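You operate a simulated robot arm through the tools that you are given. There is no shell and no other tool. Be economical: measure what you need, move in short steps, check, and stop when the job is done.

Carry out the task below with a simulated two-armed robot. There is one attempt and no reset: what you move stays moved.

Task
Pick up the thin rod with one hand, pass it to the other hand and put it in the inside of the red tray.

Only the result counts: the job must be done as asked and must still hold three seconds after the hand-in. Knocking over, shifting, dropping, spilling or breaking anything else fails it.

Robot
Two 7-joint arms with two-finger parallel grippers on one trunk, on a base that drives. Base frame: it is fixed to the floor where the robot stands at the start and does not move with it; the origin is under the middle of the robot, x ahead of it, y to its left, z up; the surface under the hand at the start is at about z = 840. Lengths are in mm, angles in rad, forces in N, time in s.
The left shoulder is at the start at [50, 168, 1107], the right one opposite. With the tool pointing down near the work surface each hand reaches from about 220 to 660 mm from the robot's upright axis, wherever it stands, measured 20 degrees to its own side. Places, roughly: inside of the red tray (16x20 cm) [-920, 1880, 820]. Payload 1.57 kg a hand.
Tool frame (each hand has its own): the origin (TCP) lies between the finger pads and is the grasp point; the fingertips stand 30 mm ahead of it; z points along the fingers, y is the line along which they close. The gripper opens to 80 mm. The fingers are 17 mm wide and 12 mm thick; the gripper's body (40 by 82 mm) begins 80 mm behind the TCP.
Orientation is that of the tool frame in the base frame, as a unit quaternion [x, y, z, w]. With the fingers straight down and closing along the base's y, the tool's x points along the base's -x, its y along +y and its z along -z.

Tools
- The arms move only by the tool apply_moves. It takes "left_motion", "right_motion" or both (then of equal length, played together; a hand with none holds still); each is a list that holds one entry, the list of rows, each a list of 6 numbers: the shift along the tool's x, y, z in units of 20 mm (1.0 is 20 mm), then the turn, a rotation vector about the tool's x, y, z in units of 6 degrees (1.0 is 6 degrees). In form: [[[dx, dy, dz, rx, ry, rz], ...]]. A call has 1 to 10 rows; each row shifts and turns the commanded pose from where the row before left it, along the tool's axes as they then stand. "left_jaw" and "right_jaw" are, for a hand that has rows, the gripper command, from -1 (fully open) to 1 (shut), values between in proportion, set as the call begins (left out, the last holds). A call with a number of a shift or a turn outside -1 to 1 is refused whole. A row lasts 0.2 s, in which the tool goes at most 50 mm and 0.15 rad; a call with a longer step from one row to the next is refused whole, and so is a gripper value outside its range. Where a pose cannot be reached the arm comes as near as it can. A force on the tool above 40 N (or 10 N above the force at the start of the call, whichever is more), or a blocked arm, ends the call early, and 0.2 s more pass. Each finger travels about 45 mm/s and halts on what it meets, pressing with about 29 N; the grip force reading is that of the motor and also rises with nothing between the fingers. The clock runs only during rows and for 0.2 s after the last one: add rows that do not move to give the fingers time. It gives the time, the measured TCP pose, the force on the tool (base axes), the opening and the grip force at its end, in the units of the frame above (readings bear some noise), with the torque about the TCP (base axes, N m) and any sound that the robot's microphone picked up.
- Cameras (640 x 400 px; columns grow to the right, rows downward): "scene" is now at [125.1, -26.4, 1317.3]; the picture's right is [-0.31, -0.95, 0.00], its down [-0.53, 0.17, -0.83] and it looks along [0.79, -0.26, -0.56] (base axes); focal length 257 px, centre (320, 200). "left" rides on the left gripper at [72, 7, -122] in its tool frame; the picture's right is [-0.09, 1.00, 0.00], its down [-0.84, -0.08, -0.54] and it looks along [-0.54, -0.05, 0.84] (tool axes); focal length 238 px, centre (320, 200). "right" rides on the right gripper at [72, -7, -122] in its tool frame; the picture's right is [0.09, 1.00, 0.00], its down [-0.84, 0.08, -0.54] and it looks along [-0.54, 0.05, 0.84] (tool axes); focal length 238 px, centre (320, 200). There is no depth. A picture from a camera that has moved, and an enlarged one, comes with that camera's place and axes in the base frame and with its lens.
- snapshot(camera): a new picture of that camera. The clock stands still meanwhile.
- lift_body(by): slides the trunk up (or, below 0, down) by that many mm; the arms and the scene camera ride with it, the base frame stays. It gives what a move gives, with no picture.
- drive_base(legs): drives the robot by 1 to 6 legs, each [ahead, left, turn to the left] in mm, mm and rad, along the robot's own axes; the way and the turn of a leg run together, so that a leg with both is an arc; at most 1500 mm and 3.142 rad a leg. The arms and the cameras ride along, it lands a little off, and it stops where it bumps. It gives what a move gives.
- head_to(pan, tilt): turns the head with the scene camera to pan (to the left, within 1.396 rad either way) and tilt (down, from -0.506 to 1.204), counted from straight ahead of the robot. It gives what a move gives.
- close_up(camera, box): a new picture of the part [left, top, right, bottom] of that camera's present view, enlarged. The clock stands still meanwhile.
- hand_in(): hands the job in; it is judged then, once.

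Go step by step. Nothing tells you exact positions but the pictures and the camera data: compare them with the known pose of the tool, close in by small moves and look again before you grip or let go. The budget is 120 turns and 108 pictures, counting those below and the enlarged ones. Unless the task says otherwise, let go and move clear before handing in, and close with one line.

The tools are called after "Emit:" as name(argument=value, ...) on one line, values as JSON. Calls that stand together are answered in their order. apply_moves: Moves the arms, as the interface text tells. Its arguments: {"type":"object","properties":{"left_motion":{"type":"array"},"left_jaw":{"type":"number"},"right_motion":{"type":"array"},"right_jaw":{"type":"number"}},"required":[]} The other tools are called the same way: lift_body (by) slides the trunk up or down; drive_base (legs) drives the base; head_to (pan, tilt) turns the head that bears the scene camera; snapshot (camera) takes a picture; close_up (camera, box) takes an enlarged picture of a part of a camera's view; hand_in () hands the job in.

At the start:

```text
clock: 0.0
left_eef_pos: [400.2, 91.0, 1162.1]
left_tool_rot: [-0.001, 1.0, -0.001, 0.001]
left_contact_force: [-0.5, 0.4, -0.1]
left_moment: [0.04, 0.03, 0.01]
left_width: 79.6
left_grasp_force: 0.0
right_eef_pos: [406.5, -285.4, 1167.2]
right_tool_rot: [0.0, 1.0, 0.0, -0.001]
right_contact_force: [-0.6, -0.2, 0.3]
right_moment: [0.0, 0.0, -0.04]
right_width: 79.9
right_grasp_force: 0.1
trunk travel left (down, up): [-275.0, 168.0]
robot x, y, heading: [0.6, -1.3, 0.0]
head pan, tilt: [-0.314, 0.595]
```

scene: 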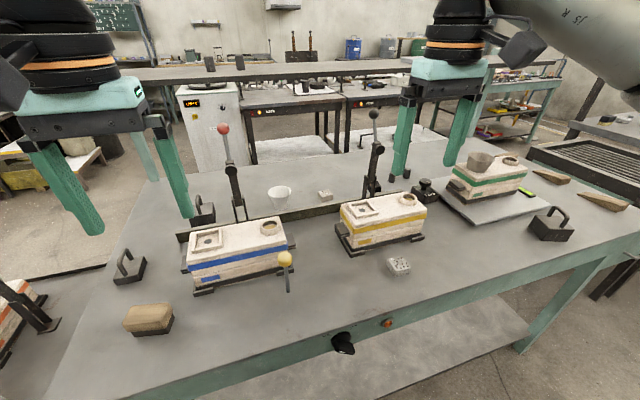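
right: 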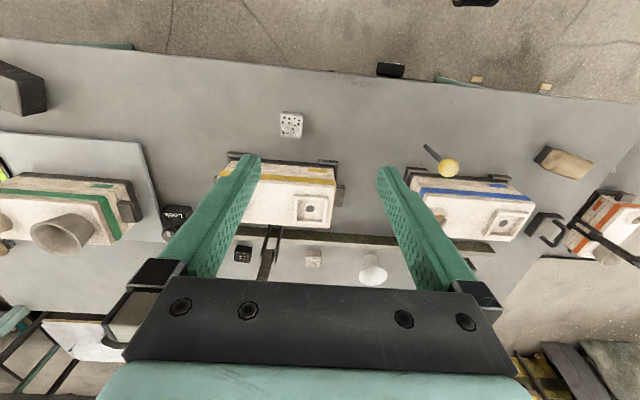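
left: 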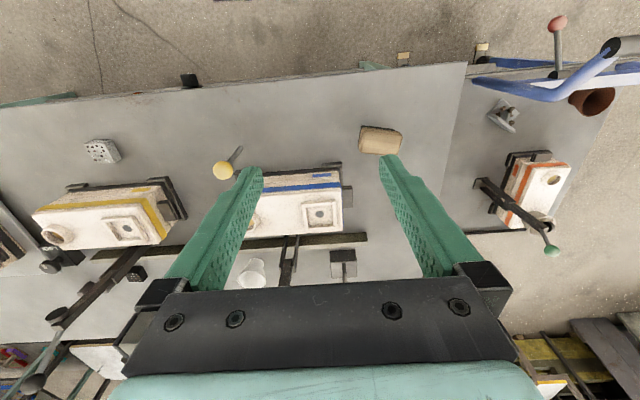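

I see a workbench with fixtures and a small rod-like thing with a yellow ball near the blue-striped block. I'll enlarge the view to identify the thin rod.

Emit:
close_up(camera="scene", box=[230, 220, 350, 310])

Emit:
close_up(camera="left", box=[180, 120, 300, 195])

Emit:
head_to(pan=1.2, tilt=0.5)

Emit:
snapshot(camera="scene")

```text
4.44 times, centred on (290, 265) of scene
camera zoom: at [125.1, -26.4, 1317.3], right [-0.31, -0.95, 0.0], down [-0.53, 0.17, -0.83], along [0.79, -0.26, -0.56], focal length 1142 px, centre (453, -89)
```

zoom: 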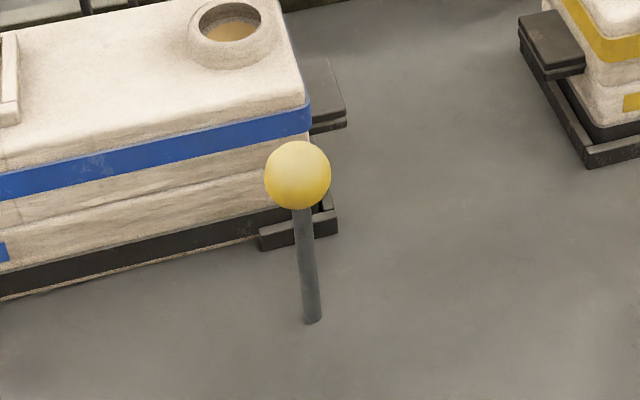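

```text
5.33 times, centred on (240, 158) of left
camera zoom: at [330.4, 96.7, 1284.5], right [0.09, 1.0, 0.0], down [0.84, -0.08, 0.54], along [0.54, -0.05, -0.84], focal length 1271 px, centre (747, 427)
```

zoom: 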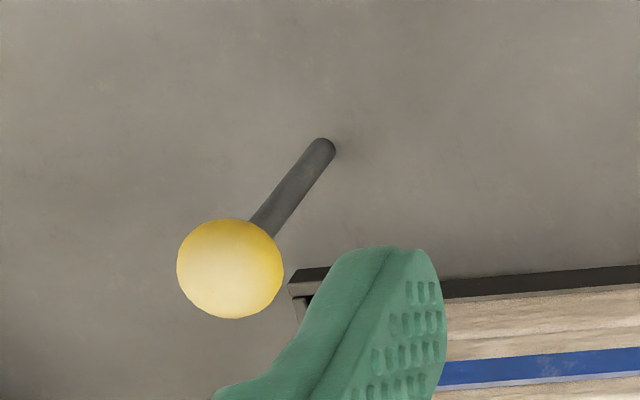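

```text
clock: 1.6
left_eef_pos: [401.4, 90.0, 1162.8]
left_tool_rot: [0.0, 1.0, 0.0, 0.0]
left_contact_force: [-0.1, -0.3, 0.2]
left_moment: [0.02, -0.03, -0.04]
left_width: 80.0
left_grasp_force: 0.0
right_eef_pos: [407.0, -284.5, 1166.6]
right_tool_rot: [0.0, 1.0, 0.0, 0.0]
right_contact_force: [-0.9, 0.1, 0.3]
right_moment: [-0.02, 0.01, -0.02]
right_width: 80.0
right_grasp_force: 0.0
trunk travel left (down, up): [-275.0, 168.0]
robot x, y, heading: [1.1, 1.3, -0.003]
head pan, tilt: [1.201, 0.499]
```

```text
102 pictures are left
camera scene: at [73.8, 85.8, 1325.9], right [0.93, -0.36, 0.0], down [-0.17, -0.45, -0.88], along [0.32, 0.82, -0.48], focal length 257 px, centre (320, 200)
```

scene: 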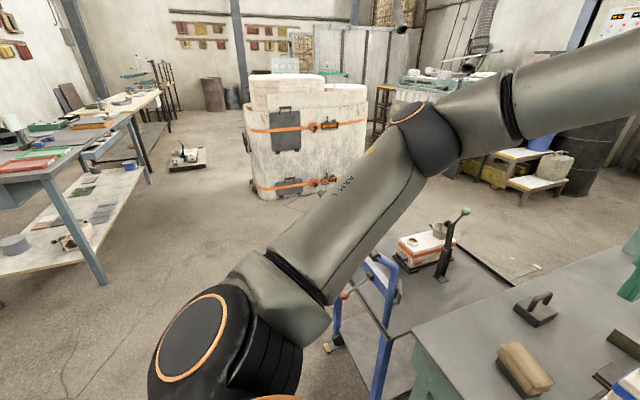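

The yellow-headed pin stands upright at about [480, -72], foot on the table at z≈840, head at z≈942. I'll check the surroundings for other rods and see the tray.

Emit:
close_up(camera="scene", box=[0, 60, 160, 200])

Emit:
head_to(pan=0.0, tilt=0.8)

Emit:
snapshot(camera="scene")

```text
2.86 times, centred on (80, 130) of scene
camera zoom: at [73.8, 85.8, 1325.9], right [0.93, -0.36, 0.0], down [-0.17, -0.45, -0.88], along [0.32, 0.82, -0.48], focal length 734 px, centre (1006, 400)
```

zoom: 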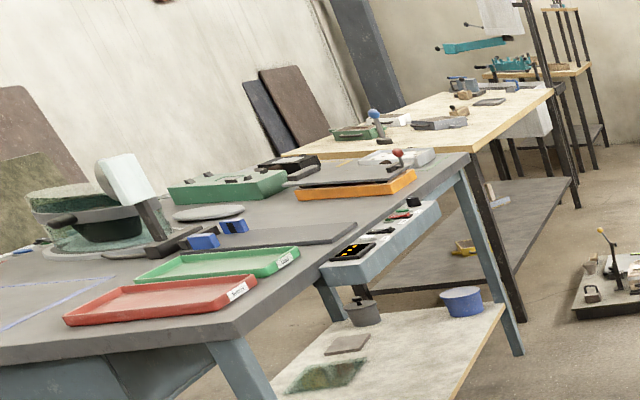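

```text
clock: 3.0
left_eef_pos: [401.1, 90.5, 1161.1]
left_tool_rot: [-0.001, 1.0, 0.0, 0.0]
left_contact_force: [0.0, 0.8, 0.4]
left_moment: [0.02, -0.01, -0.02]
left_width: 79.7
left_grasp_force: 0.1
right_eef_pos: [407.4, -284.5, 1168.8]
right_tool_rot: [0.0, 1.0, 0.0, -0.001]
right_contact_force: [-0.6, 0.1, 0.1]
right_moment: [-0.02, 0.02, 0.02]
right_width: 80.2
right_grasp_force: 0.1
trunk travel left (down, up): [-275.0, 168.0]
robot x, y, heading: [-0.8, -0.4, 0.002]
head pan, tilt: [0.0, 0.799]
```

```text
100 pictures are left
camera scene: at [121.6, 1.0, 1299.9], right [0.0, -1.0, 0.0], down [-0.72, 0.0, -0.7], along [0.7, 0.0, -0.72], focal length 257 px, centre (320, 200)
```

scene: 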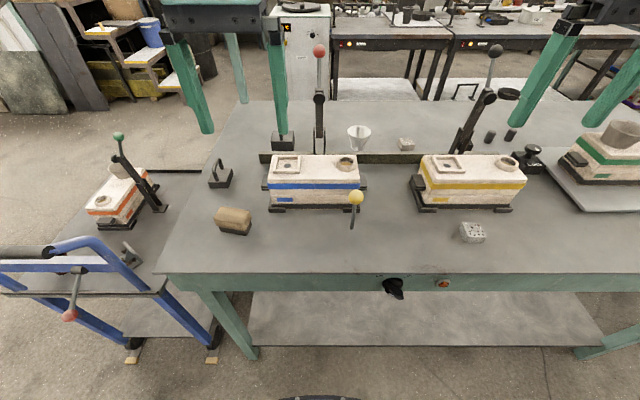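

The tray sits on another bench to the left-back; the pin is the only thin rod here. I'll bring the right hand over the pin (tips above the ball) and move the left hand aside.

Emit:
apply_moves(right_motion=[[[-0.365, 1, 0.6, 0, 0, 0], [-0.365, 1, 0.6, 0, 0, 0], [-0.365, 1, 0.6, 0, 0, 0], [-0.365, 1, 0.6, 0, 0, 0], [-0.365, 1, 0.6, 0, 0, 0], [-0.365, 1, 0.6, 0, 0, 0], [-0.365, 1, 0.6, 0, 0, 0], [-0.365, 1, 0.6, 0, 0, 0], [-0.365, 1, 0.6, 0, 0, 0], [-0.365, 1, 0.6, 0, 0, 0]]], left_motion=[[[0, 0.7, 0, 0, 0, 0], [0, 0.7, 0, 0, 0, 0], [0, 0.7, 0, 0, 0, 0], [0, 0.7, 0, 0, 0, 0], [0, 0.7, 0, 0, 0, 0], [0, 0.7, 0, 0, 0, 0], [0, 0.7, 0, 0, 0, 0], [0, 0.7, 0, 0, 0, 0], [0, 0, 0, 0, 0, 0], [0, 0, 0, 0, 0, 0]]], right_jaw=-1, left_jaw=-1)

Emit:
snapshot(camera="right")

Emit:
snapshot(camera="scene")

```text
clock: 5.2
left_eef_pos: [398.7, 200.9, 1162.4]
left_tool_rot: [-0.001, 1.0, 0.0, 0.001]
left_contact_force: [0.5, 1.0, -0.1]
left_moment: [-0.02, 0.01, -0.03]
left_width: 80.2
left_grasp_force: 0.1
right_eef_pos: [480.4, -83.4, 1050.6]
right_tool_rot: [0.001, 1.0, 0.0, -0.001]
right_contact_force: [-0.2, 0.3, 0.4]
right_moment: [0.01, 0.03, 0.03]
right_width: 80.0
right_grasp_force: 0.0
trunk travel left (down, up): [-275.0, 168.0]
robot x, y, heading: [0.7, 1.7, -0.004]
head pan, tilt: [0.0, 0.799]
```

```text
99 pictures are left
camera right: at [408.5, -89.2, 1171.3], right [-0.09, 1.0, 0.0], down [0.84, 0.08, 0.54], along [0.54, 0.05, -0.84], focal length 238 px, centre (320, 200)
```

right: 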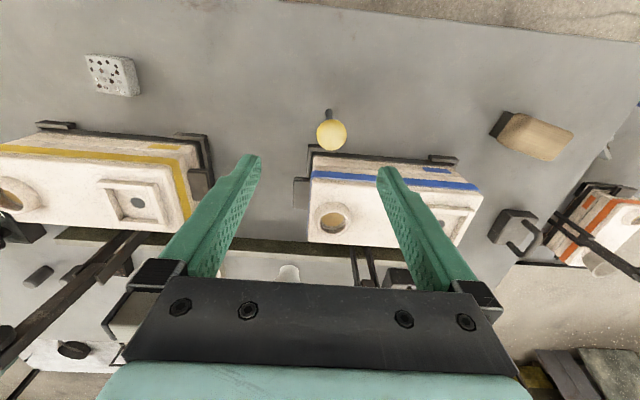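

```text
98 pictures are left
camera scene: at [121.7, 1.3, 1299.9], right [0.0, -1.0, 0.0], down [-0.72, 0.0, -0.7], along [0.7, 0.0, -0.72], focal length 257 px, centre (320, 200)
```

scene: 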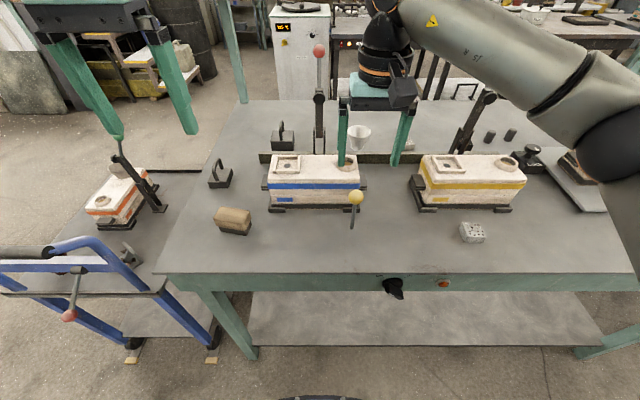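

The pin is confirmed at about [480, -71] in this view. I'll centre over it and descend partly, then look.

Emit:
apply_moves(right_motion=[[[0, 0.62, 0, 0, 0, 0], [0, 0, 1, 0, 0, 0], [0, 0, 1, 0, 0, 0], [0, 0, 1, 0, 0, 0], [0, 0, 0.5, 0, 0, 0], [0, 0, 0, 0, 0, 0]]])

Emit:
snapshot(camera="right")

Emit:
close_up(camera="scene", box=[260, 100, 460, 240])

```text
clock: 6.6
left_eef_pos: [398.4, 200.7, 1163.0]
left_tool_rot: [-0.001, 1.0, 0.0, 0.0]
left_contact_force: [0.1, -0.9, -1.2]
left_moment: [0.0, 0.02, -0.02]
left_width: 80.1
left_grasp_force: 0.1
right_eef_pos: [479.7, -71.3, 976.0]
right_tool_rot: [-0.001, 1.0, 0.0, 0.0]
right_contact_force: [-0.1, -0.3, 0.5]
right_moment: [0.02, 0.0, 0.02]
right_width: 79.9
right_grasp_force: 0.1
trunk travel left (down, up): [-275.0, 168.0]
robot x, y, heading: [-2.5, -0.9, -0.005]
head pan, tilt: [0.0, 0.799]
```

```text
97 pictures are left
camera right: at [408.7, -77.9, 1097.8], right [-0.09, 1.0, 0.0], down [0.84, 0.08, 0.54], along [0.54, 0.05, -0.84], focal length 238 px, centre (320, 200)
```

right: 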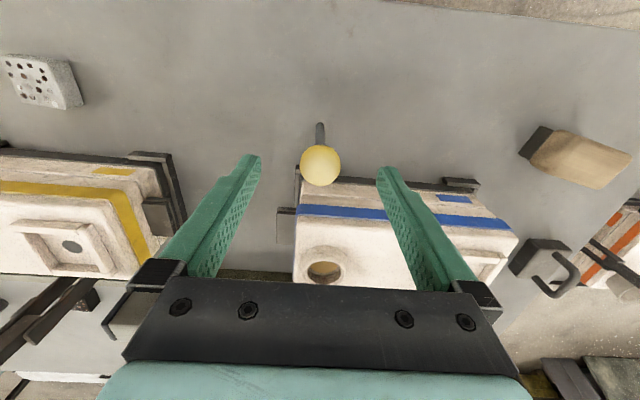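

```text
2.86 times, centred on (360, 170) of scene
camera zoom: at [121.6, 1.0, 1299.9], right [0.0, -1.0, 0.0], down [-0.72, 0.0, -0.7], along [0.7, 0.0, -0.72], focal length 734 px, centre (206, 286)
```

zoom: 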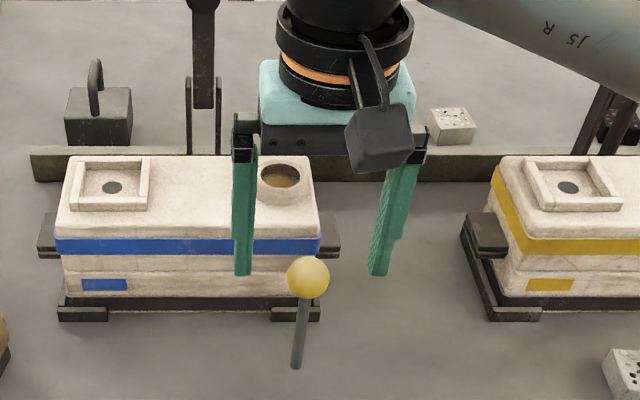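

The pin is centred between the fingers. I'll descend to z≈902 and close.

Emit:
apply_moves(right_motion=[[[0, 0, 0.8, 0, 0, 0], [0, 0, 0.8, 0, 0, 0], [0, 0, 0.8, 0, 0, 0], [0, 0, 0.8, 0, 0, 0], [0, 0, 0.5, 0, 0, 0], [0, 0, 0, 0, 0, 0]]])

Emit:
snapshot(camera="right")

Emit:
close_up(camera="scene", box=[260, 100, 460, 240])

```text
clock: 8.0
left_eef_pos: [398.7, 200.5, 1161.9]
left_tool_rot: [-0.001, 1.0, 0.0, -0.001]
left_contact_force: [-0.6, -0.1, 0.4]
left_moment: [-0.03, 0.0, 0.02]
left_width: 80.1
left_grasp_force: 0.1
right_eef_pos: [480.3, -71.4, 902.6]
right_tool_rot: [0.0, 1.0, 0.0, 0.0]
right_contact_force: [-0.2, 0.0, 0.4]
right_moment: [-0.02, -0.03, -0.02]
right_width: 79.9
right_grasp_force: 0.1
trunk travel left (down, up): [-275.0, 168.0]
robot x, y, heading: [-0.8, 1.4, -0.001]
head pan, tilt: [0.0, 0.799]
```

```text
95 pictures are left
camera right: at [409.7, -78.4, 1023.6], right [-0.09, 1.0, 0.0], down [0.84, 0.08, 0.54], along [0.54, 0.05, -0.84], focal length 238 px, centre (320, 200)
```

right: 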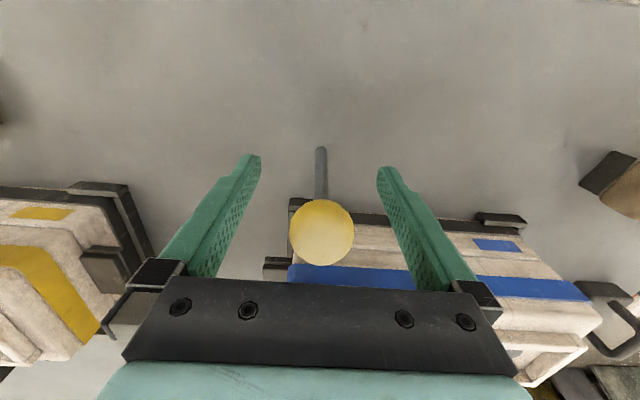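

```text
2.86 times, centred on (360, 170) of scene
camera zoom: at [121.6, 1.0, 1299.9], right [0.0, -1.0, 0.0], down [-0.72, 0.0, -0.7], along [0.7, 0.0, -0.72], focal length 734 px, centre (206, 286)
```

zoom: 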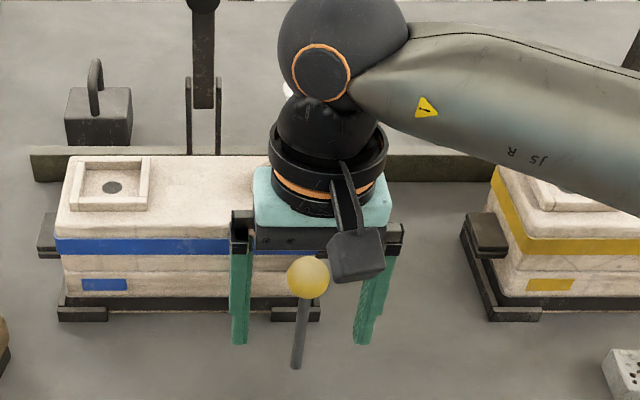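

Closing here would squeeze the ball between the finger shafts before the rod. I'll raise the hand so the ball centre sits exactly at the TCP (z≈942) and grip the ball, leaving the rod free for the other hand.

Emit:
apply_moves(right_motion=[[[0, 0, -1, 0, 0, 0], [0, 0, -0.97, 0, 0, 0], [0.02, 0, 0, 0, 0, 0]]])

Emit:
snapshot(camera="right")

Emit:
close_up(camera="scene", box=[310, 140, 410, 240])

```text
clock: 8.8
left_eef_pos: [397.9, 202.0, 1161.3]
left_tool_rot: [-0.001, 1.0, 0.0, 0.0]
left_contact_force: [0.0, 0.0, 0.6]
left_moment: [0.04, -0.01, -0.01]
left_width: 80.0
left_grasp_force: 0.1
right_eef_pos: [481.9, -72.6, 942.5]
right_tool_rot: [0.001, 1.0, 0.0, 0.001]
right_contact_force: [1.3, 0.8, 0.1]
right_moment: [-0.04, 0.01, -0.01]
right_width: 80.1
right_grasp_force: 0.0
trunk travel left (down, up): [-275.0, 168.0]
robot x, y, heading: [-0.5, -0.6, 0.0]
head pan, tilt: [0.0, 0.799]
```

```text
93 pictures are left
camera right: at [408.8, -79.8, 1064.2], right [-0.09, 1.0, 0.0], down [0.84, 0.08, 0.54], along [0.54, 0.05, -0.84], focal length 238 px, centre (320, 200)
```

right: 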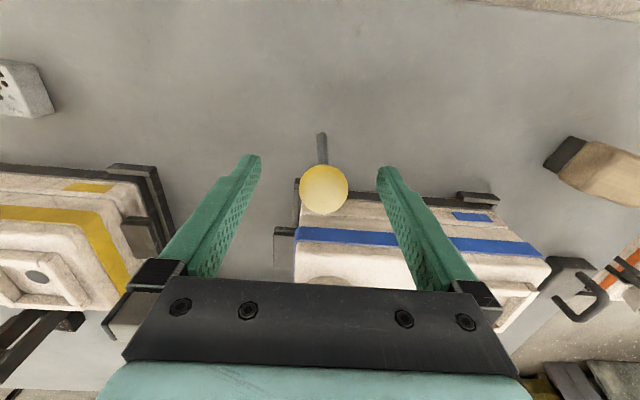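

```text
4.00 times, centred on (360, 190) of scene
camera zoom: at [121.6, 1.0, 1299.9], right [0.0, -1.0, 0.0], down [-0.72, 0.0, -0.7], along [0.7, 0.0, -0.72], focal length 1028 px, centre (160, 240)
```

zoom: 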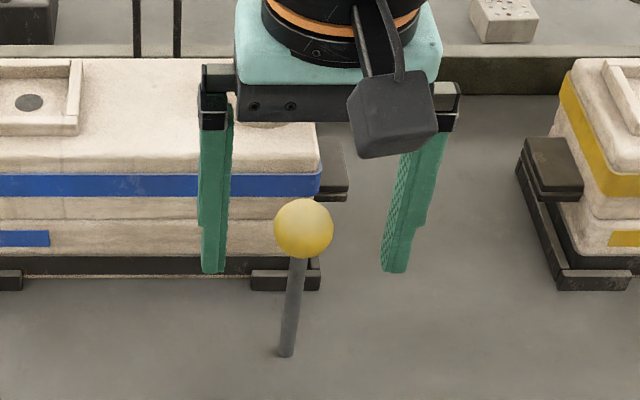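

The ball is centred at the TCP. Closing the right gripper.

Emit:
apply_moves(right_motion=[[[0, 0, 0, 0, 0, 0], [0, 0, 0, 0, 0, 0], [0, 0, 0, 0, 0, 0], [0, 0, 0, 0, 0, 0], [0, 0, 0, 0, 0, 0], [0, 0, 0, 0, 0, 0]]], right_jaw=1)

Emit:
snapshot(camera="right")

```text
clock: 10.2
left_eef_pos: [398.8, 200.7, 1163.9]
left_tool_rot: [-0.001, 1.0, 0.0, 0.0]
left_contact_force: [-0.8, 0.3, -0.4]
left_moment: [0.0, 0.02, 0.04]
left_width: 79.9
left_grasp_force: 0.0
right_eef_pos: [480.1, -72.5, 941.3]
right_tool_rot: [0.0, 1.0, 0.0, 0.0]
right_contact_force: [0.0, -0.4, 0.8]
right_moment: [0.02, 0.01, 0.01]
right_width: 27.6
right_grasp_force: 29.0
trunk travel left (down, up): [-275.0, 168.0]
robot x, y, heading: [1.9, 1.4, 0.004]
head pan, tilt: [0.0, 0.799]
```

```text
91 pictures are left
camera right: at [408.8, -79.8, 1064.1], right [-0.09, 1.0, 0.0], down [0.84, 0.08, 0.54], along [0.54, 0.05, -0.84], focal length 238 px, centre (320, 200)
```

right: 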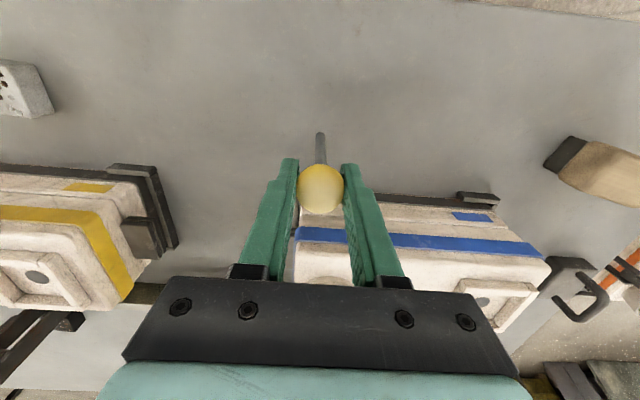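

Ball gripped (27.6 mm). Lifting gently straight up first.

Emit:
apply_moves(right_motion=[[[0, 0, -0.3, 0, 0, 0], [0, 0, -0.5, 0, 0, 0], [0, 0, -0.7, 0, 0, 0], [0, 0, -1, 0, 0, 0], [0, 0, -1, 0, 0, 0], [0, 0, -1, 0, 0, 0], [0, 0, -1, 0, 0, 0], [0, 0, -1, 0, 0, 0], [0, 0, -0.8, 0, 0, 0], [0, 0, -0.4, 0, 0, 0]]])

Emit:
head_to(pan=0.0, tilt=0.5)

Emit:
snapshot(camera="scene")

```text
clock: 12.4
left_eef_pos: [397.3, 201.4, 1162.7]
left_tool_rot: [0.0, 1.0, 0.0, 0.0]
left_contact_force: [-0.3, 0.0, -0.4]
left_moment: [0.0, -0.03, -0.01]
left_width: 80.1
left_grasp_force: 0.1
right_eef_pos: [478.2, -70.7, 1096.0]
right_tool_rot: [0.0, 1.0, 0.0, 0.0]
right_contact_force: [-0.5, -0.2, 0.0]
right_moment: [0.01, -0.03, -0.02]
right_width: 27.7
right_grasp_force: 28.9
trunk travel left (down, up): [-275.0, 168.0]
robot x, y, heading: [2.6, -1.3, 0.0]
head pan, tilt: [0.0, 0.799]
```

```text
clock: 13.2
left_eef_pos: [399.1, 200.5, 1161.5]
left_tool_rot: [0.0, 1.0, 0.0, -0.001]
left_contact_force: [-0.5, 0.2, -0.2]
left_moment: [0.0, -0.04, 0.02]
left_width: 80.2
left_grasp_force: 0.2
right_eef_pos: [480.5, -70.6, 1095.6]
right_tool_rot: [-0.001, 1.0, 0.0, 0.0]
right_contact_force: [1.0, 1.1, -0.6]
right_moment: [0.02, 0.01, 0.03]
right_width: 27.2
right_grasp_force: 28.8
trunk travel left (down, up): [-275.0, 168.0]
robot x, y, heading: [2.3, -0.2, -0.001]
head pan, tilt: [0.0, 0.499]
```

```text
90 pictures are left
camera scene: at [131.9, 1.0, 1325.8], right [0.0, -1.0, 0.0], down [-0.48, 0.0, -0.88], along [0.88, 0.0, -0.48], focal length 257 px, centre (320, 200)
```

scene: 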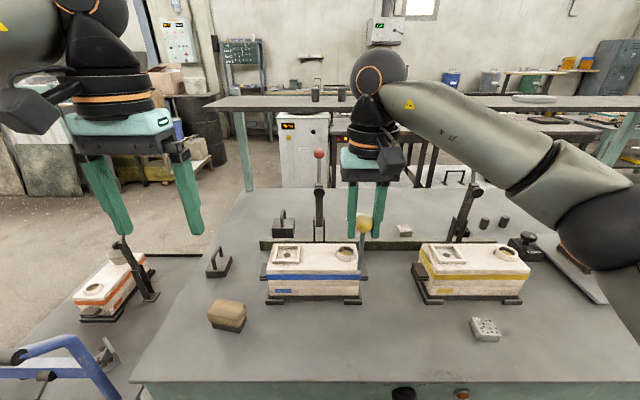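

The pin hangs straight from the right hand. I'll tilt the right hand 45° inward while yawing the left hand for the handover.

Emit:
apply_moves(right_motion=[[[0.3, 0, 0, -0.75, 0, 0], [0.3, 0, 0, -0.75, 0, 0], [0.3, 0, 0, -0.75, 0, 0], [0.3, 0, 0, -0.75, 0, 0], [0.3, 0, 0, -0.75, 0, 0], [0.3, 0, 0, -0.75, 0, 0], [0.3, 0, 0, -0.75, 0, 0], [0.3, 0, 0, -0.75, 0, 0], [0, 0, 0, -0.75, 0, 0], [0, 0, 0, -0.75, 0, 0]]], left_motion=[[[0, 0, 0, 0, 0, 1], [0, 0, 0, 0, 0, 1], [0, 0, 0, 0, 0, 1], [0, 0, 0, 0, 0, 1], [0, 0, 0, 0, 0, 1], [0, 0, 0, 0, 0, 1], [0, 0, 0, 0, 0, 1], [0, 0, 0, 0, 0, 1], [0, 0, 0, 0, 0, 1], [0, 0, 0, 0, 0, 1]]])

Emit:
apply_moves(left_motion=[[[0, 0, 0, 0, 0, 1], [0, 0, 0, 0, 0, 1], [0, 0, 0, 0, 0, 1], [0, 0, 0, 0, 0, 1], [0, 0, 0, 0, 0, 1], [0, 0, 0, 0, 0, 0]]])

Emit:
snapshot(camera="scene")

```text
clock: 15.4
left_eef_pos: [373.0, 176.8, 1145.2]
left_tool_rot: [0.499, 0.867, 0.0, 0.001]
left_contact_force: [-0.3, -0.2, -0.4]
left_moment: [0.02, 0.02, 0.0]
left_width: 79.9
left_grasp_force: 0.0
left hand out of reach, approached as far as the arm can: row 9, 10
right_eef_pos: [432.4, -72.3, 1097.5]
right_tool_rot: [0.0, 0.924, 0.384, 0.001]
right_contact_force: [0.3, 0.0, 0.4]
right_moment: [0.02, 0.01, 0.04]
right_width: 27.7
right_grasp_force: 28.9
trunk travel left (down, up): [-275.0, 168.0]
robot x, y, heading: [0.6, -2.5, 0.004]
head pan, tilt: [0.0, 0.499]
```

```text
clock: 16.8
left_eef_pos: [282.1, 117.0, 1107.5]
left_tool_rot: [0.707, 0.708, 0.0, 0.001]
left_contact_force: [0.1, -0.9, -0.1]
left_moment: [-0.02, -0.01, 0.0]
left_width: 79.7
left_grasp_force: 0.0
left hand out of reach, approached as far as the arm can: row 1, 2, 3, 4, 5
right_eef_pos: [432.7, -72.3, 1096.1]
right_tool_rot: [0.0, 0.923, 0.384, 0.0]
right_contact_force: [0.1, -0.2, -0.3]
right_moment: [-0.03, 0.0, 0.0]
right_width: 27.8
right_grasp_force: 29.4
trunk travel left (down, up): [-275.0, 168.0]
robot x, y, heading: [-1.1, -1.0, -0.001]
head pan, tilt: [0.0, 0.499]
```

```text
89 pictures are left
camera scene: at [131.9, 1.0, 1325.9], right [0.0, -1.0, 0.0], down [-0.48, 0.0, -0.88], along [0.88, 0.0, -0.48], focal length 257 px, centre (320, 200)
```

scene: 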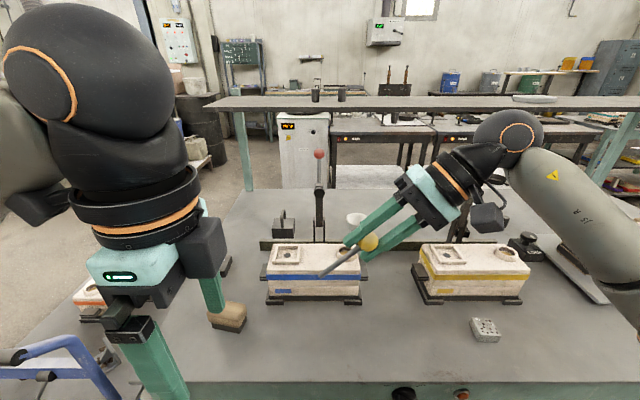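

The left arm was pulled toward the shoulder at this height with that yaw. I'll lower both hands and tilt the left to see whether the pose becomes reachable.

Emit:
apply_moves(right_motion=[[[0, -0.212, 0.212, 0, 0, 0], [0, -0.212, 0.212, 0, 0, 0], [0, -0.212, 0.212, 0, 0, 0], [0, -0.212, 0.212, 0, 0, 0], [0, -0.212, 0.212, 0, 0, 0], [0, -0.212, 0.212, 0, 0, 0], [0, -0.212, 0.212, 0, 0, 0], [0, -0.212, 0.212, 0, 0, 0], [0, -0.212, 0.212, 0, 0, 0], [0, -0.212, 0.212, 0, 0, 0]]], left_motion=[[[0, 0, 1, 0, 0, 0], [0, 0, 1, 0, 0, 0], [0, 0, 0, 0, -1, 0], [0, 0, 0, 0, -1, 0], [0, 0, 0, 0, -1, 0], [0, 0, 0, 0, -1, 0], [0, 0, 0, 0, -1, 0], [0, 0, 0, 0, -1, 0], [0, 0, 0, 0, -1, 0], [0, 0, 0, 0, -0.5, 0]]])

```text
clock: 19.0
left_eef_pos: [263.4, 106.2, 1077.6]
left_tool_rot: [0.651, 0.655, -0.27, 0.272]
left_contact_force: [-0.4, 0.8, 0.6]
left_moment: [0.02, 0.0, 0.01]
left_width: 80.1
left_grasp_force: 0.1
left hand out of reach, approached as far as the arm can: row 7, 8, 9, 10
right_eef_pos: [431.8, -72.6, 1036.2]
right_tool_rot: [0.0, 0.924, 0.383, 0.0]
right_contact_force: [-0.5, 0.0, -0.4]
right_moment: [-0.02, 0.02, -0.02]
right_width: 27.6
right_grasp_force: 28.9
trunk travel left (down, up): [-275.0, 168.0]
robot x, y, heading: [1.5, 2.0, -0.001]
head pan, tilt: [0.0, 0.499]
```

I'll undo the left tilt and yaw, and try the opposite yaw, which likely suits the left arm better.

Emit:
apply_moves(left_motion=[[[0, 0, 0, 0, 1, 0], [0, 0, 0, 0, 1, 0], [0, 0, 0, 0, 1, 0], [0, 0, 0, 0, 1, 0], [0, 0, 0, 0, 1, 0], [0, 0, 0, 0, 1, 0], [0, 0, 0, 0, 1, 0], [0, 0, 0, 0, 0.5, 0]]])

Emit:
apply_moves(left_motion=[[[0, 0, 0, 0, 0, -1], [0, 0, 0, 0, 0, -1], [0, 0, 0, 0, 0, -1], [0, 0, 0, 0, 0, -1], [0, 0, 0, 0, 0, -1], [0, 0, 0, 0, 0, -1], [0, 0, 0, 0, 0, -1], [0, 0, 0, 0, 0, -1], [0, 0, 0, 0, 0, -1], [0, 0, 0, 0, 0, -1]]])

Emit:
apply_moves(left_motion=[[[0, 0, 0, 0, 0, -1], [0, 0, 0, 0, 0, -1], [0, 0, 0, 0, 0, -1], [0, 0, 0, 0, 0, -1], [0, 0, 0, 0, 0, -1], [0, 0, 0, 0, 0, 0]]])

```text
clock: 20.8
left_eef_pos: [262.3, 105.1, 1076.8]
left_tool_rot: [0.706, 0.708, 0.001, -0.001]
left_contact_force: [-0.6, -0.5, 0.0]
left_moment: [0.01, -0.01, 0.0]
left_width: 80.0
left_grasp_force: 0.1
right_eef_pos: [433.0, -74.0, 1037.7]
right_tool_rot: [0.0, 0.924, 0.383, 0.0]
right_contact_force: [0.0, 0.4, -0.2]
right_moment: [-0.02, 0.02, 0.01]
right_width: 27.7
right_grasp_force: 29.1
trunk travel left (down, up): [-275.0, 168.0]
robot x, y, heading: [-1.3, 2.3, 0.002]
head pan, tilt: [0.0, 0.499]
```

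```text
clock: 23.0
left_eef_pos: [263.7, 105.1, 1077.5]
left_tool_rot: [0.258, 0.966, 0.0, 0.0]
left_contact_force: [0.1, -0.2, -0.2]
left_moment: [-0.01, 0.04, 0.02]
left_width: 80.1
left_grasp_force: 0.1
right_eef_pos: [433.5, -72.7, 1037.6]
right_tool_rot: [0.0, 0.924, 0.383, 0.0]
right_contact_force: [-0.9, -0.2, -0.5]
right_moment: [-0.01, -0.03, -0.01]
right_width: 27.9
right_grasp_force: 29.2
trunk travel left (down, up): [-275.0, 168.0]
robot x, y, heading: [2.6, 0.8, 0.001]
head pan, tilt: [0.0, 0.499]
```

```text
clock: 24.4
left_eef_pos: [264.0, 106.1, 1078.0]
left_tool_rot: [-0.001, 1.0, 0.0, 0.0]
left_contact_force: [-0.7, -0.9, 0.5]
left_moment: [0.0, 0.02, 0.04]
left_width: 80.0
left_grasp_force: 0.0
right_eef_pos: [434.2, -72.9, 1037.9]
right_tool_rot: [0.0, 0.924, 0.383, 0.0]
right_contact_force: [0.3, 0.3, -0.6]
right_moment: [-0.02, -0.03, 0.03]
right_width: 27.8
right_grasp_force: 28.9
trunk travel left (down, up): [-275.0, 168.0]
robot x, y, heading: [-2.4, -1.3, -0.001]
head pan, tilt: [0.0, 0.499]
```

The commanded pose follows the reached one. I'll move the left hand out to about [400, 200, 1078] and yaw the other way.

Emit:
apply_moves(left_motion=[[[-0.85, 0.6, 0, 0, 0, 0], [-0.85, 0.6, 0, 0, 0, 0], [-0.85, 0.6, 0, 0, 0, 0], [-0.85, 0.6, 0, 0, 0, 0], [-0.85, 0.6, 0, 0, 0, 0], [-0.85, 0.6, 0, 0, 0, 0], [-0.85, 0.6, 0, 0, 0, 0], [-0.85, 0.5, 0, 0, 0, 0]]])

Emit:
apply_moves(left_motion=[[[0, 0, 0, 0, 0, -1], [0, 0, 0, 0, 0, -1], [0, 0, 0, 0, 0, -1], [0, 0, 0, 0, 0, -1], [0, 0, 0, 0, 0, -1], [0, 0, 0, 0, 0, -1], [0, 0, 0, 0, 0, -1], [0, 0, 0, 0, 0, -1], [0, 0, 0, 0, 0, -1], [0, 0, 0, 0, 0, -1]]])

Emit:
apply_moves(left_motion=[[[0, 0, 0, 0, 0, -1], [0, 0, 0, 0, 0, -1], [0, 0, 0, 0, 0, -1], [0, 0, 0, 0, 0, -1], [0, 0, 0, 0, 0, -1], [0, 0, 0, 0, 0, 0]]])

```text
clock: 26.2
left_eef_pos: [400.4, 199.2, 1078.2]
left_tool_rot: [0.0, 1.0, 0.001, 0.0]
left_contact_force: [0.1, 0.0, -0.1]
left_moment: [0.01, 0.01, 0.03]
left_width: 79.7
left_grasp_force: 0.0
right_eef_pos: [432.9, -73.3, 1036.6]
right_tool_rot: [0.001, 0.924, 0.383, 0.0]
right_contact_force: [0.0, 0.4, 0.3]
right_moment: [-0.04, 0.03, 0.02]
right_width: 27.5
right_grasp_force: 29.1
trunk travel left (down, up): [-275.0, 168.0]
robot x, y, heading: [-6.1, 0.9, -0.003]
head pan, tilt: [0.0, 0.499]
```

```text
clock: 28.4
left_eef_pos: [399.7, 201.0, 1079.3]
left_tool_rot: [-0.502, 0.865, -0.001, 0.0]
left_contact_force: [-0.3, -0.8, -0.1]
left_moment: [-0.01, 0.0, -0.01]
left_width: 80.0
left_grasp_force: 0.1
right_eef_pos: [433.4, -73.6, 1036.8]
right_tool_rot: [0.001, 0.924, 0.383, 0.0]
right_contact_force: [-0.2, -0.2, -0.8]
right_moment: [-0.01, 0.03, 0.02]
right_width: 27.2
right_grasp_force: 28.9
trunk travel left (down, up): [-275.0, 168.0]
robot x, y, heading: [3.1, -0.3, 0.0]
head pan, tilt: [0.0, 0.499]
```

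```text
clock: 29.8
left_eef_pos: [399.4, 199.1, 1077.3]
left_tool_rot: [0.708, -0.706, 0.0, 0.001]
left_contact_force: [-0.4, 0.6, -0.1]
left_moment: [-0.03, -0.02, -0.01]
left_width: 79.9
left_grasp_force: 0.1
right_eef_pos: [433.1, -73.4, 1037.5]
right_tool_rot: [0.0, 0.924, 0.383, 0.0]
right_contact_force: [-0.7, 0.3, -0.7]
right_moment: [0.0, -0.02, 0.0]
right_width: 27.4
right_grasp_force: 28.5
trunk travel left (down, up): [-275.0, 168.0]
robot x, y, heading: [-2.9, 0.8, -0.002]
head pan, tilt: [0.0, 0.499]
```

That yaw works. Now tilt the left hand 45° so it points down-right, aligned in x with the pin.

Emit:
apply_moves(left_motion=[[[0, -0.2, 0, 0, 0.9375, 0], [0, -0.2, 0, 0, 0.9375, 0], [0, -0.2, 0, 0, 0.9375, 0], [0, -0.2, 0, 0, 0.9375, 0], [0, -0.2, 0, 0, 0.9375, 0], [0, -0.2, 0, 0, 0.9375, 0], [0, -0.2, 0, 0, 0.9375, 0], [0, -0.28, 0, 0, 0.9375, 0], [0, 0, 0, 0, 0, 0]]])

Emit:
snapshot(camera="scene")

Emit:
snapshot(camera="left")

```text
clock: 31.8
left_eef_pos: [432.9, 201.1, 1079.3]
left_tool_rot: [0.653, -0.653, 0.271, 0.271]
left_contact_force: [0.0, 0.9, -0.1]
left_moment: [-0.02, 0.02, 0.02]
left_width: 80.0
left_grasp_force: 0.1
right_eef_pos: [433.2, -73.9, 1036.7]
right_tool_rot: [0.0, 0.924, 0.383, 0.0]
right_contact_force: [-0.6, -0.9, -0.8]
right_moment: [0.0, 0.04, -0.01]
right_width: 27.4
right_grasp_force: 29.0
trunk travel left (down, up): [-275.0, 168.0]
robot x, y, heading: [-0.0, -0.8, 0.0]
head pan, tilt: [0.0, 0.499]
```

```text
88 pictures are left
camera scene: at [131.9, 1.0, 1325.9], right [0.0, -1.0, 0.0], down [-0.48, 0.0, -0.88], along [0.88, 0.0, -0.48], focal length 257 px, centre (320, 200)
```

scene: 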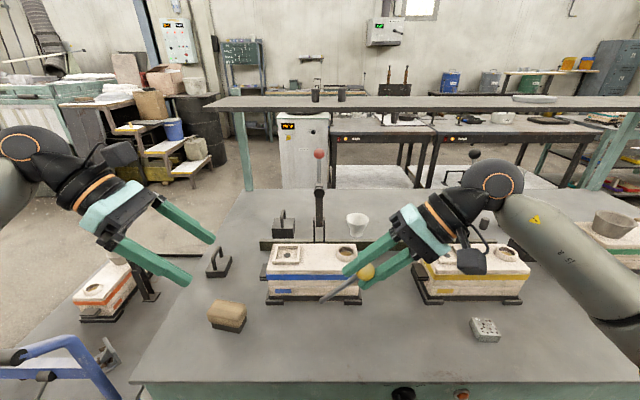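

```text
87 pictures are left
camera left: at [427.9, 235.2, 1216.3], right [-1.0, 0.06, -0.07], down [0.08, 0.97, -0.21], along [0.05, -0.21, -0.98], focal length 238 px, centre (320, 200)
```

left: 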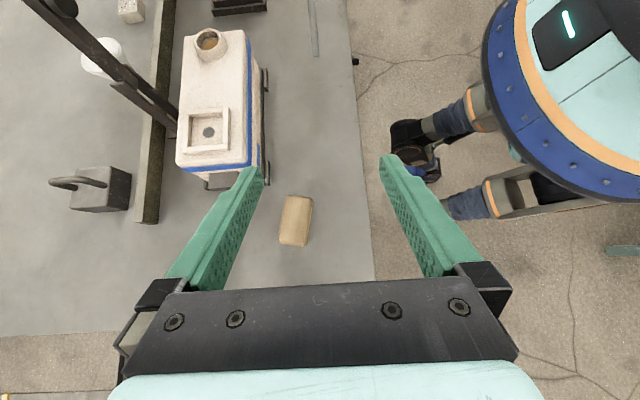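

Both hands are posed well. I'll measure the pin's actual direction in the right hand.

Emit:
close_up(camera="scene", box=[290, 210, 420, 330])

Emit:
snapshot(camera="right")

```text
3.33 times, centred on (355, 270) of scene
camera zoom: at [131.9, 1.0, 1325.9], right [0.0, -1.0, 0.0], down [-0.48, 0.0, -0.88], along [0.88, 0.0, -0.48], focal length 856 px, centre (203, -33)
```

zoom: 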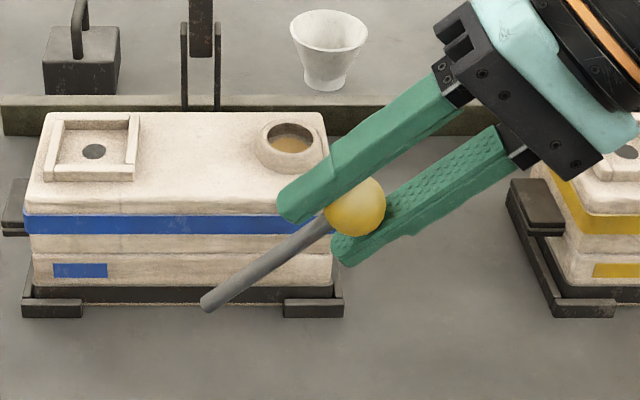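

```text
85 pictures are left
camera right: at [361.3, -163.9, 1118.8], right [-0.09, 0.7, 0.7], down [0.84, -0.33, 0.44], along [0.54, 0.63, -0.56], focal length 238 px, centre (320, 200)
```

right: 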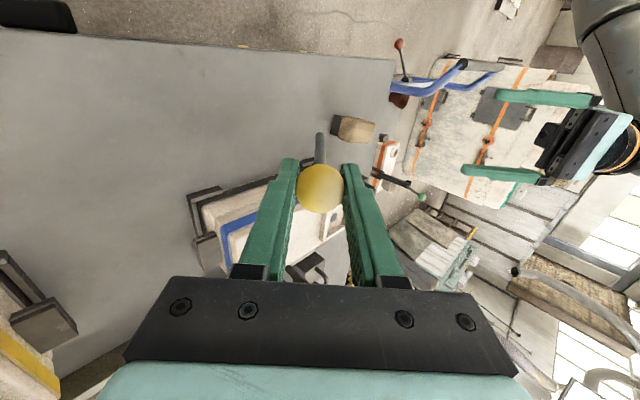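

The pin is aligned with the right tool axis; foot at about [433, -1, 966]. I'll bring the left hand to 100 mm short of the grasp point [433, -21, 985].

Emit:
apply_moves(left_motion=[[[0.643, 0, 0.871, 0, 0, 0], [0.643, 0, 0.871, 0, 0, 0], [0.643, 0, 0.871, 0, 0, 0], [0.643, 0, 0.871, 0, 0, 0], [0.643, 0, 0.871, 0, 0, 0], [0.643, 0, 0.871, 0, 0, 0], [0.643, 0, 0.871, 0, 0, 0], [0, 0, 0, 0, 0, 0]]])

Emit:
snapshot(camera="scene")

Emit:
snapshot(camera="left")

```text
clock: 33.6
left_eef_pos: [433.1, 49.5, 1057.1]
left_tool_rot: [-0.653, 0.654, -0.27, -0.27]
left_contact_force: [0.8, -0.4, 0.7]
left_moment: [0.0, -0.03, 0.02]
left_width: 80.1
left_grasp_force: 0.1
right_eef_pos: [431.7, -73.5, 1036.7]
right_tool_rot: [0.0, 0.924, 0.383, 0.0]
right_contact_force: [0.4, 0.6, -0.7]
right_moment: [-0.01, -0.06, -0.01]
right_width: 27.9
right_grasp_force: 29.6
trunk travel left (down, up): [-275.0, 168.0]
robot x, y, heading: [1.5, -3.2, -0.001]
head pan, tilt: [0.0, 0.499]
```

```text
84 pictures are left
camera scene: at [131.9, 1.0, 1325.9], right [0.0, -1.0, 0.0], down [-0.48, 0.0, -0.88], along [0.88, 0.0, -0.48], focal length 257 px, centre (320, 200)
```

scene: 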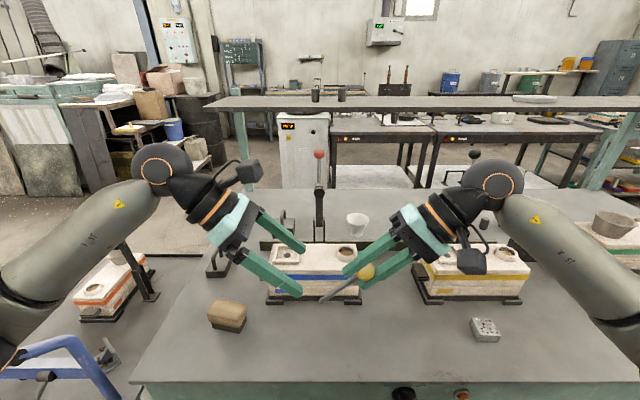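

```text
83 pictures are left
camera left: at [428.1, 82.7, 1195.0], right [-1.0, 0.06, -0.07], down [0.08, 0.98, -0.21], along [0.05, -0.21, -0.98], focal length 238 px, centre (320, 200)
```

left: 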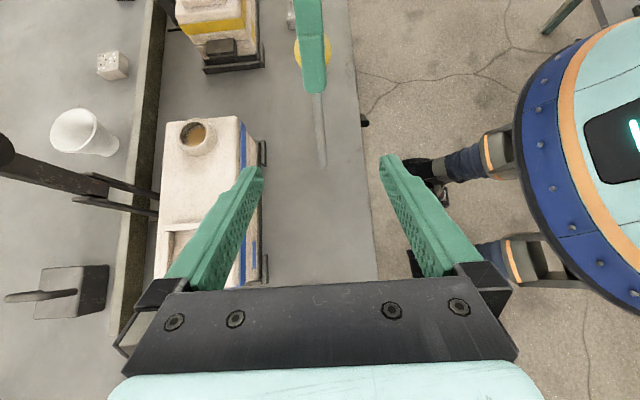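

Aligned with the pin between the left fingers in x. Advancing along the left tool axis onto the rod.

Emit:
apply_moves(left_motion=[[[0.066, 0, 1, 0, 0, 0], [0.066, 0, 1, 0, 0, 0], [0.066, 0, 1, 0, 0, 0], [0.066, 0, 1, 0, 0, 0], [0.066, 0, 0.5, 0, 0, 0], [0, 0, 0.54, 0, 0, 0], [0, 0, 0, 0, 0, 0]]])

Emit:
close_up(camera="scene", box=[230, 190, 430, 330])

Emit:
snapshot(camera="left")

```text
clock: 35.2
left_eef_pos: [434.2, -24.8, 992.0]
left_tool_rot: [0.654, -0.653, 0.271, 0.27]
left_contact_force: [0.1, -0.3, 0.6]
left_moment: [-0.01, 0.02, 0.02]
left_width: 80.0
left_grasp_force: 0.0
right_eef_pos: [432.8, -72.2, 1034.8]
right_tool_rot: [0.0, 0.924, 0.383, 0.0]
right_contact_force: [-0.1, 0.0, -0.4]
right_moment: [0.01, -0.02, -0.01]
right_width: 27.4
right_grasp_force: 29.1
trunk travel left (down, up): [-275.0, 168.0]
robot x, y, heading: [-0.5, 3.9, -0.003]
head pan, tilt: [0.0, 0.499]
```

```text
2.86 times, centred on (330, 260) of scene
camera zoom: at [131.9, 1.0, 1325.9], right [0.0, -1.0, 0.0], down [-0.48, 0.0, -0.88], along [0.88, 0.0, -0.48], focal length 734 px, centre (291, 29)
```

zoom: 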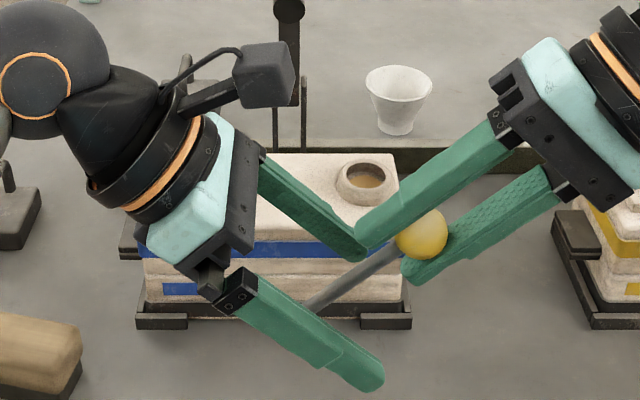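

```text
81 pictures are left
camera left: at [429.3, 9.3, 1128.8], right [-1.0, 0.06, -0.07], down [0.08, 0.98, -0.21], along [0.05, -0.21, -0.98], focal length 238 px, centre (320, 200)
```

left: 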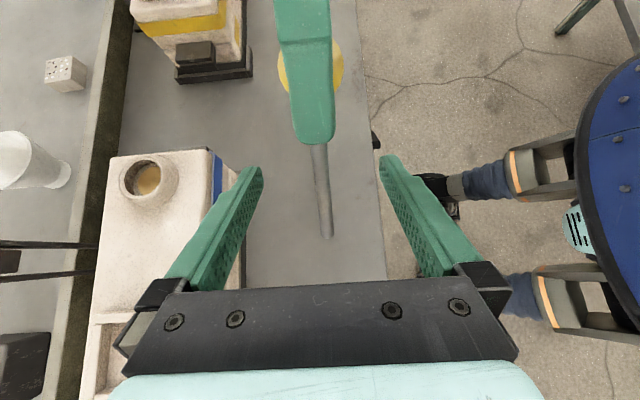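

The rod passes between the left fingers, clear of the right fingertips. Closing the left gripper.

Emit:
apply_moves(left_motion=[[[0, 0, 0, 0, 0, 0], [0, 0, 0, 0, 0, 0], [0, 0, 0, 0, 0, 0], [0, 0, 0, 0, 0, 0], [0, 0, 0, 0, 0, 0], [0, 0, 0, 0, 0, 0], [0, 0, 0, 0, 0, 0], [0, 0, 0, 0, 0, 0]]], left_jaw=1)

Emit:
close_up(camera="scene", box=[230, 190, 430, 330])

Emit:
snapshot(camera="left")

```text
clock: 37.0
left_eef_pos: [433.3, -25.4, 990.4]
left_tool_rot: [-0.652, 0.655, -0.27, -0.271]
left_contact_force: [-10.8, 0.4, 1.5]
left_moment: [0.11, -0.32, -0.27]
left_width: 7.3
left_grasp_force: 26.3
right_eef_pos: [432.8, -73.4, 1037.1]
right_tool_rot: [0.0, 0.924, 0.383, 0.002]
right_contact_force: [10.3, -0.5, -1.8]
right_moment: [-0.15, -0.14, -0.21]
right_width: 27.5
right_grasp_force: 28.6
trunk travel left (down, up): [-275.0, 168.0]
robot x, y, heading: [1.6, 4.5, 0.003]
head pan, tilt: [0.0, 0.499]
```

```text
2.86 times, centred on (330, 260) of scene
camera zoom: at [131.9, 1.0, 1325.9], right [0.0, -1.0, 0.0], down [-0.48, 0.0, -0.88], along [0.88, 0.0, -0.48], focal length 734 px, centre (291, 29)
```

zoom: 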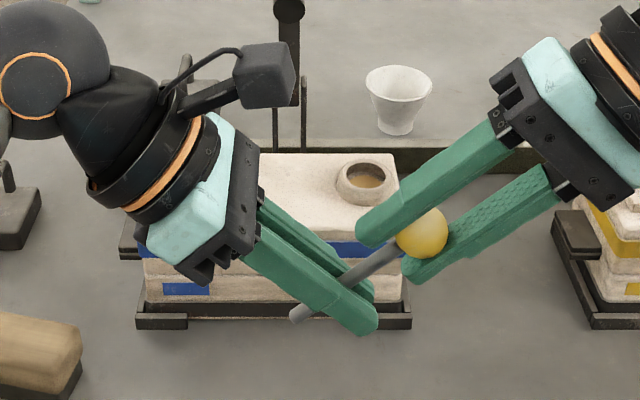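

```text
79 pictures are left
camera left: at [428.7, 9.1, 1128.9], right [-1.0, 0.07, -0.06], down [0.08, 0.97, -0.21], along [0.05, -0.21, -0.98], focal length 238 px, centre (320, 200)
```

left: 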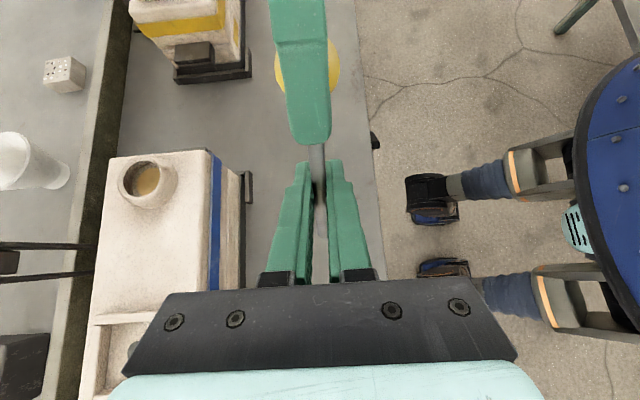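

The left holds the rod (7.3 mm width). Releasing the right hand and checking before retreating.

Emit:
apply_moves(right_motion=[[[0, 0, 0, 0, 0, 0], [0, 0, 0, 0, 0, 0], [0, 0, 0, 0, 0, 0], [0, 0, 0, 0, 0, 0], [0, 0, 0, 0, 0, 0]]], right_jaw=-0.6)

Emit:
close_up(camera="scene", box=[230, 190, 430, 330])

```text
clock: 38.2
left_eef_pos: [433.3, -25.5, 990.5]
left_tool_rot: [-0.653, 0.653, -0.271, -0.271]
left_contact_force: [-0.6, -0.1, 0.2]
left_moment: [0.0, 0.03, 0.0]
left_width: 7.4
left_grasp_force: 26.9
right_eef_pos: [433.9, -73.0, 1037.9]
right_tool_rot: [0.0, 0.924, 0.383, 0.001]
right_contact_force: [0.1, 0.1, -1.1]
right_moment: [0.0, 0.02, -0.02]
right_width: 64.0
right_grasp_force: 0.0
trunk travel left (down, up): [-275.0, 168.0]
robot x, y, heading: [1.3, 0.5, 0.0]
head pan, tilt: [0.0, 0.499]
```

```text
2.86 times, centred on (330, 260) of scene
camera zoom: at [131.9, 1.0, 1325.9], right [0.0, -1.0, 0.0], down [-0.48, 0.0, -0.88], along [0.88, 0.0, -0.48], focal length 734 px, centre (291, 29)
```

zoom: 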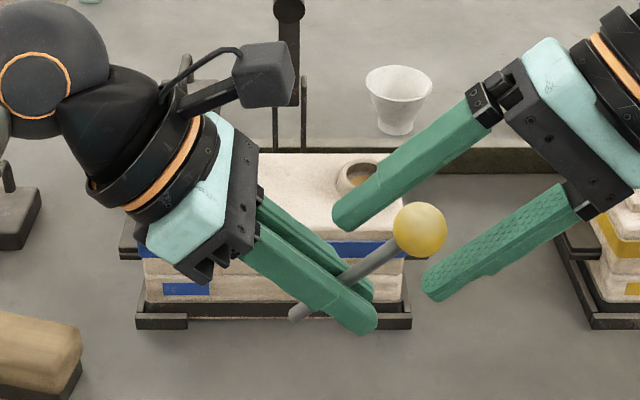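

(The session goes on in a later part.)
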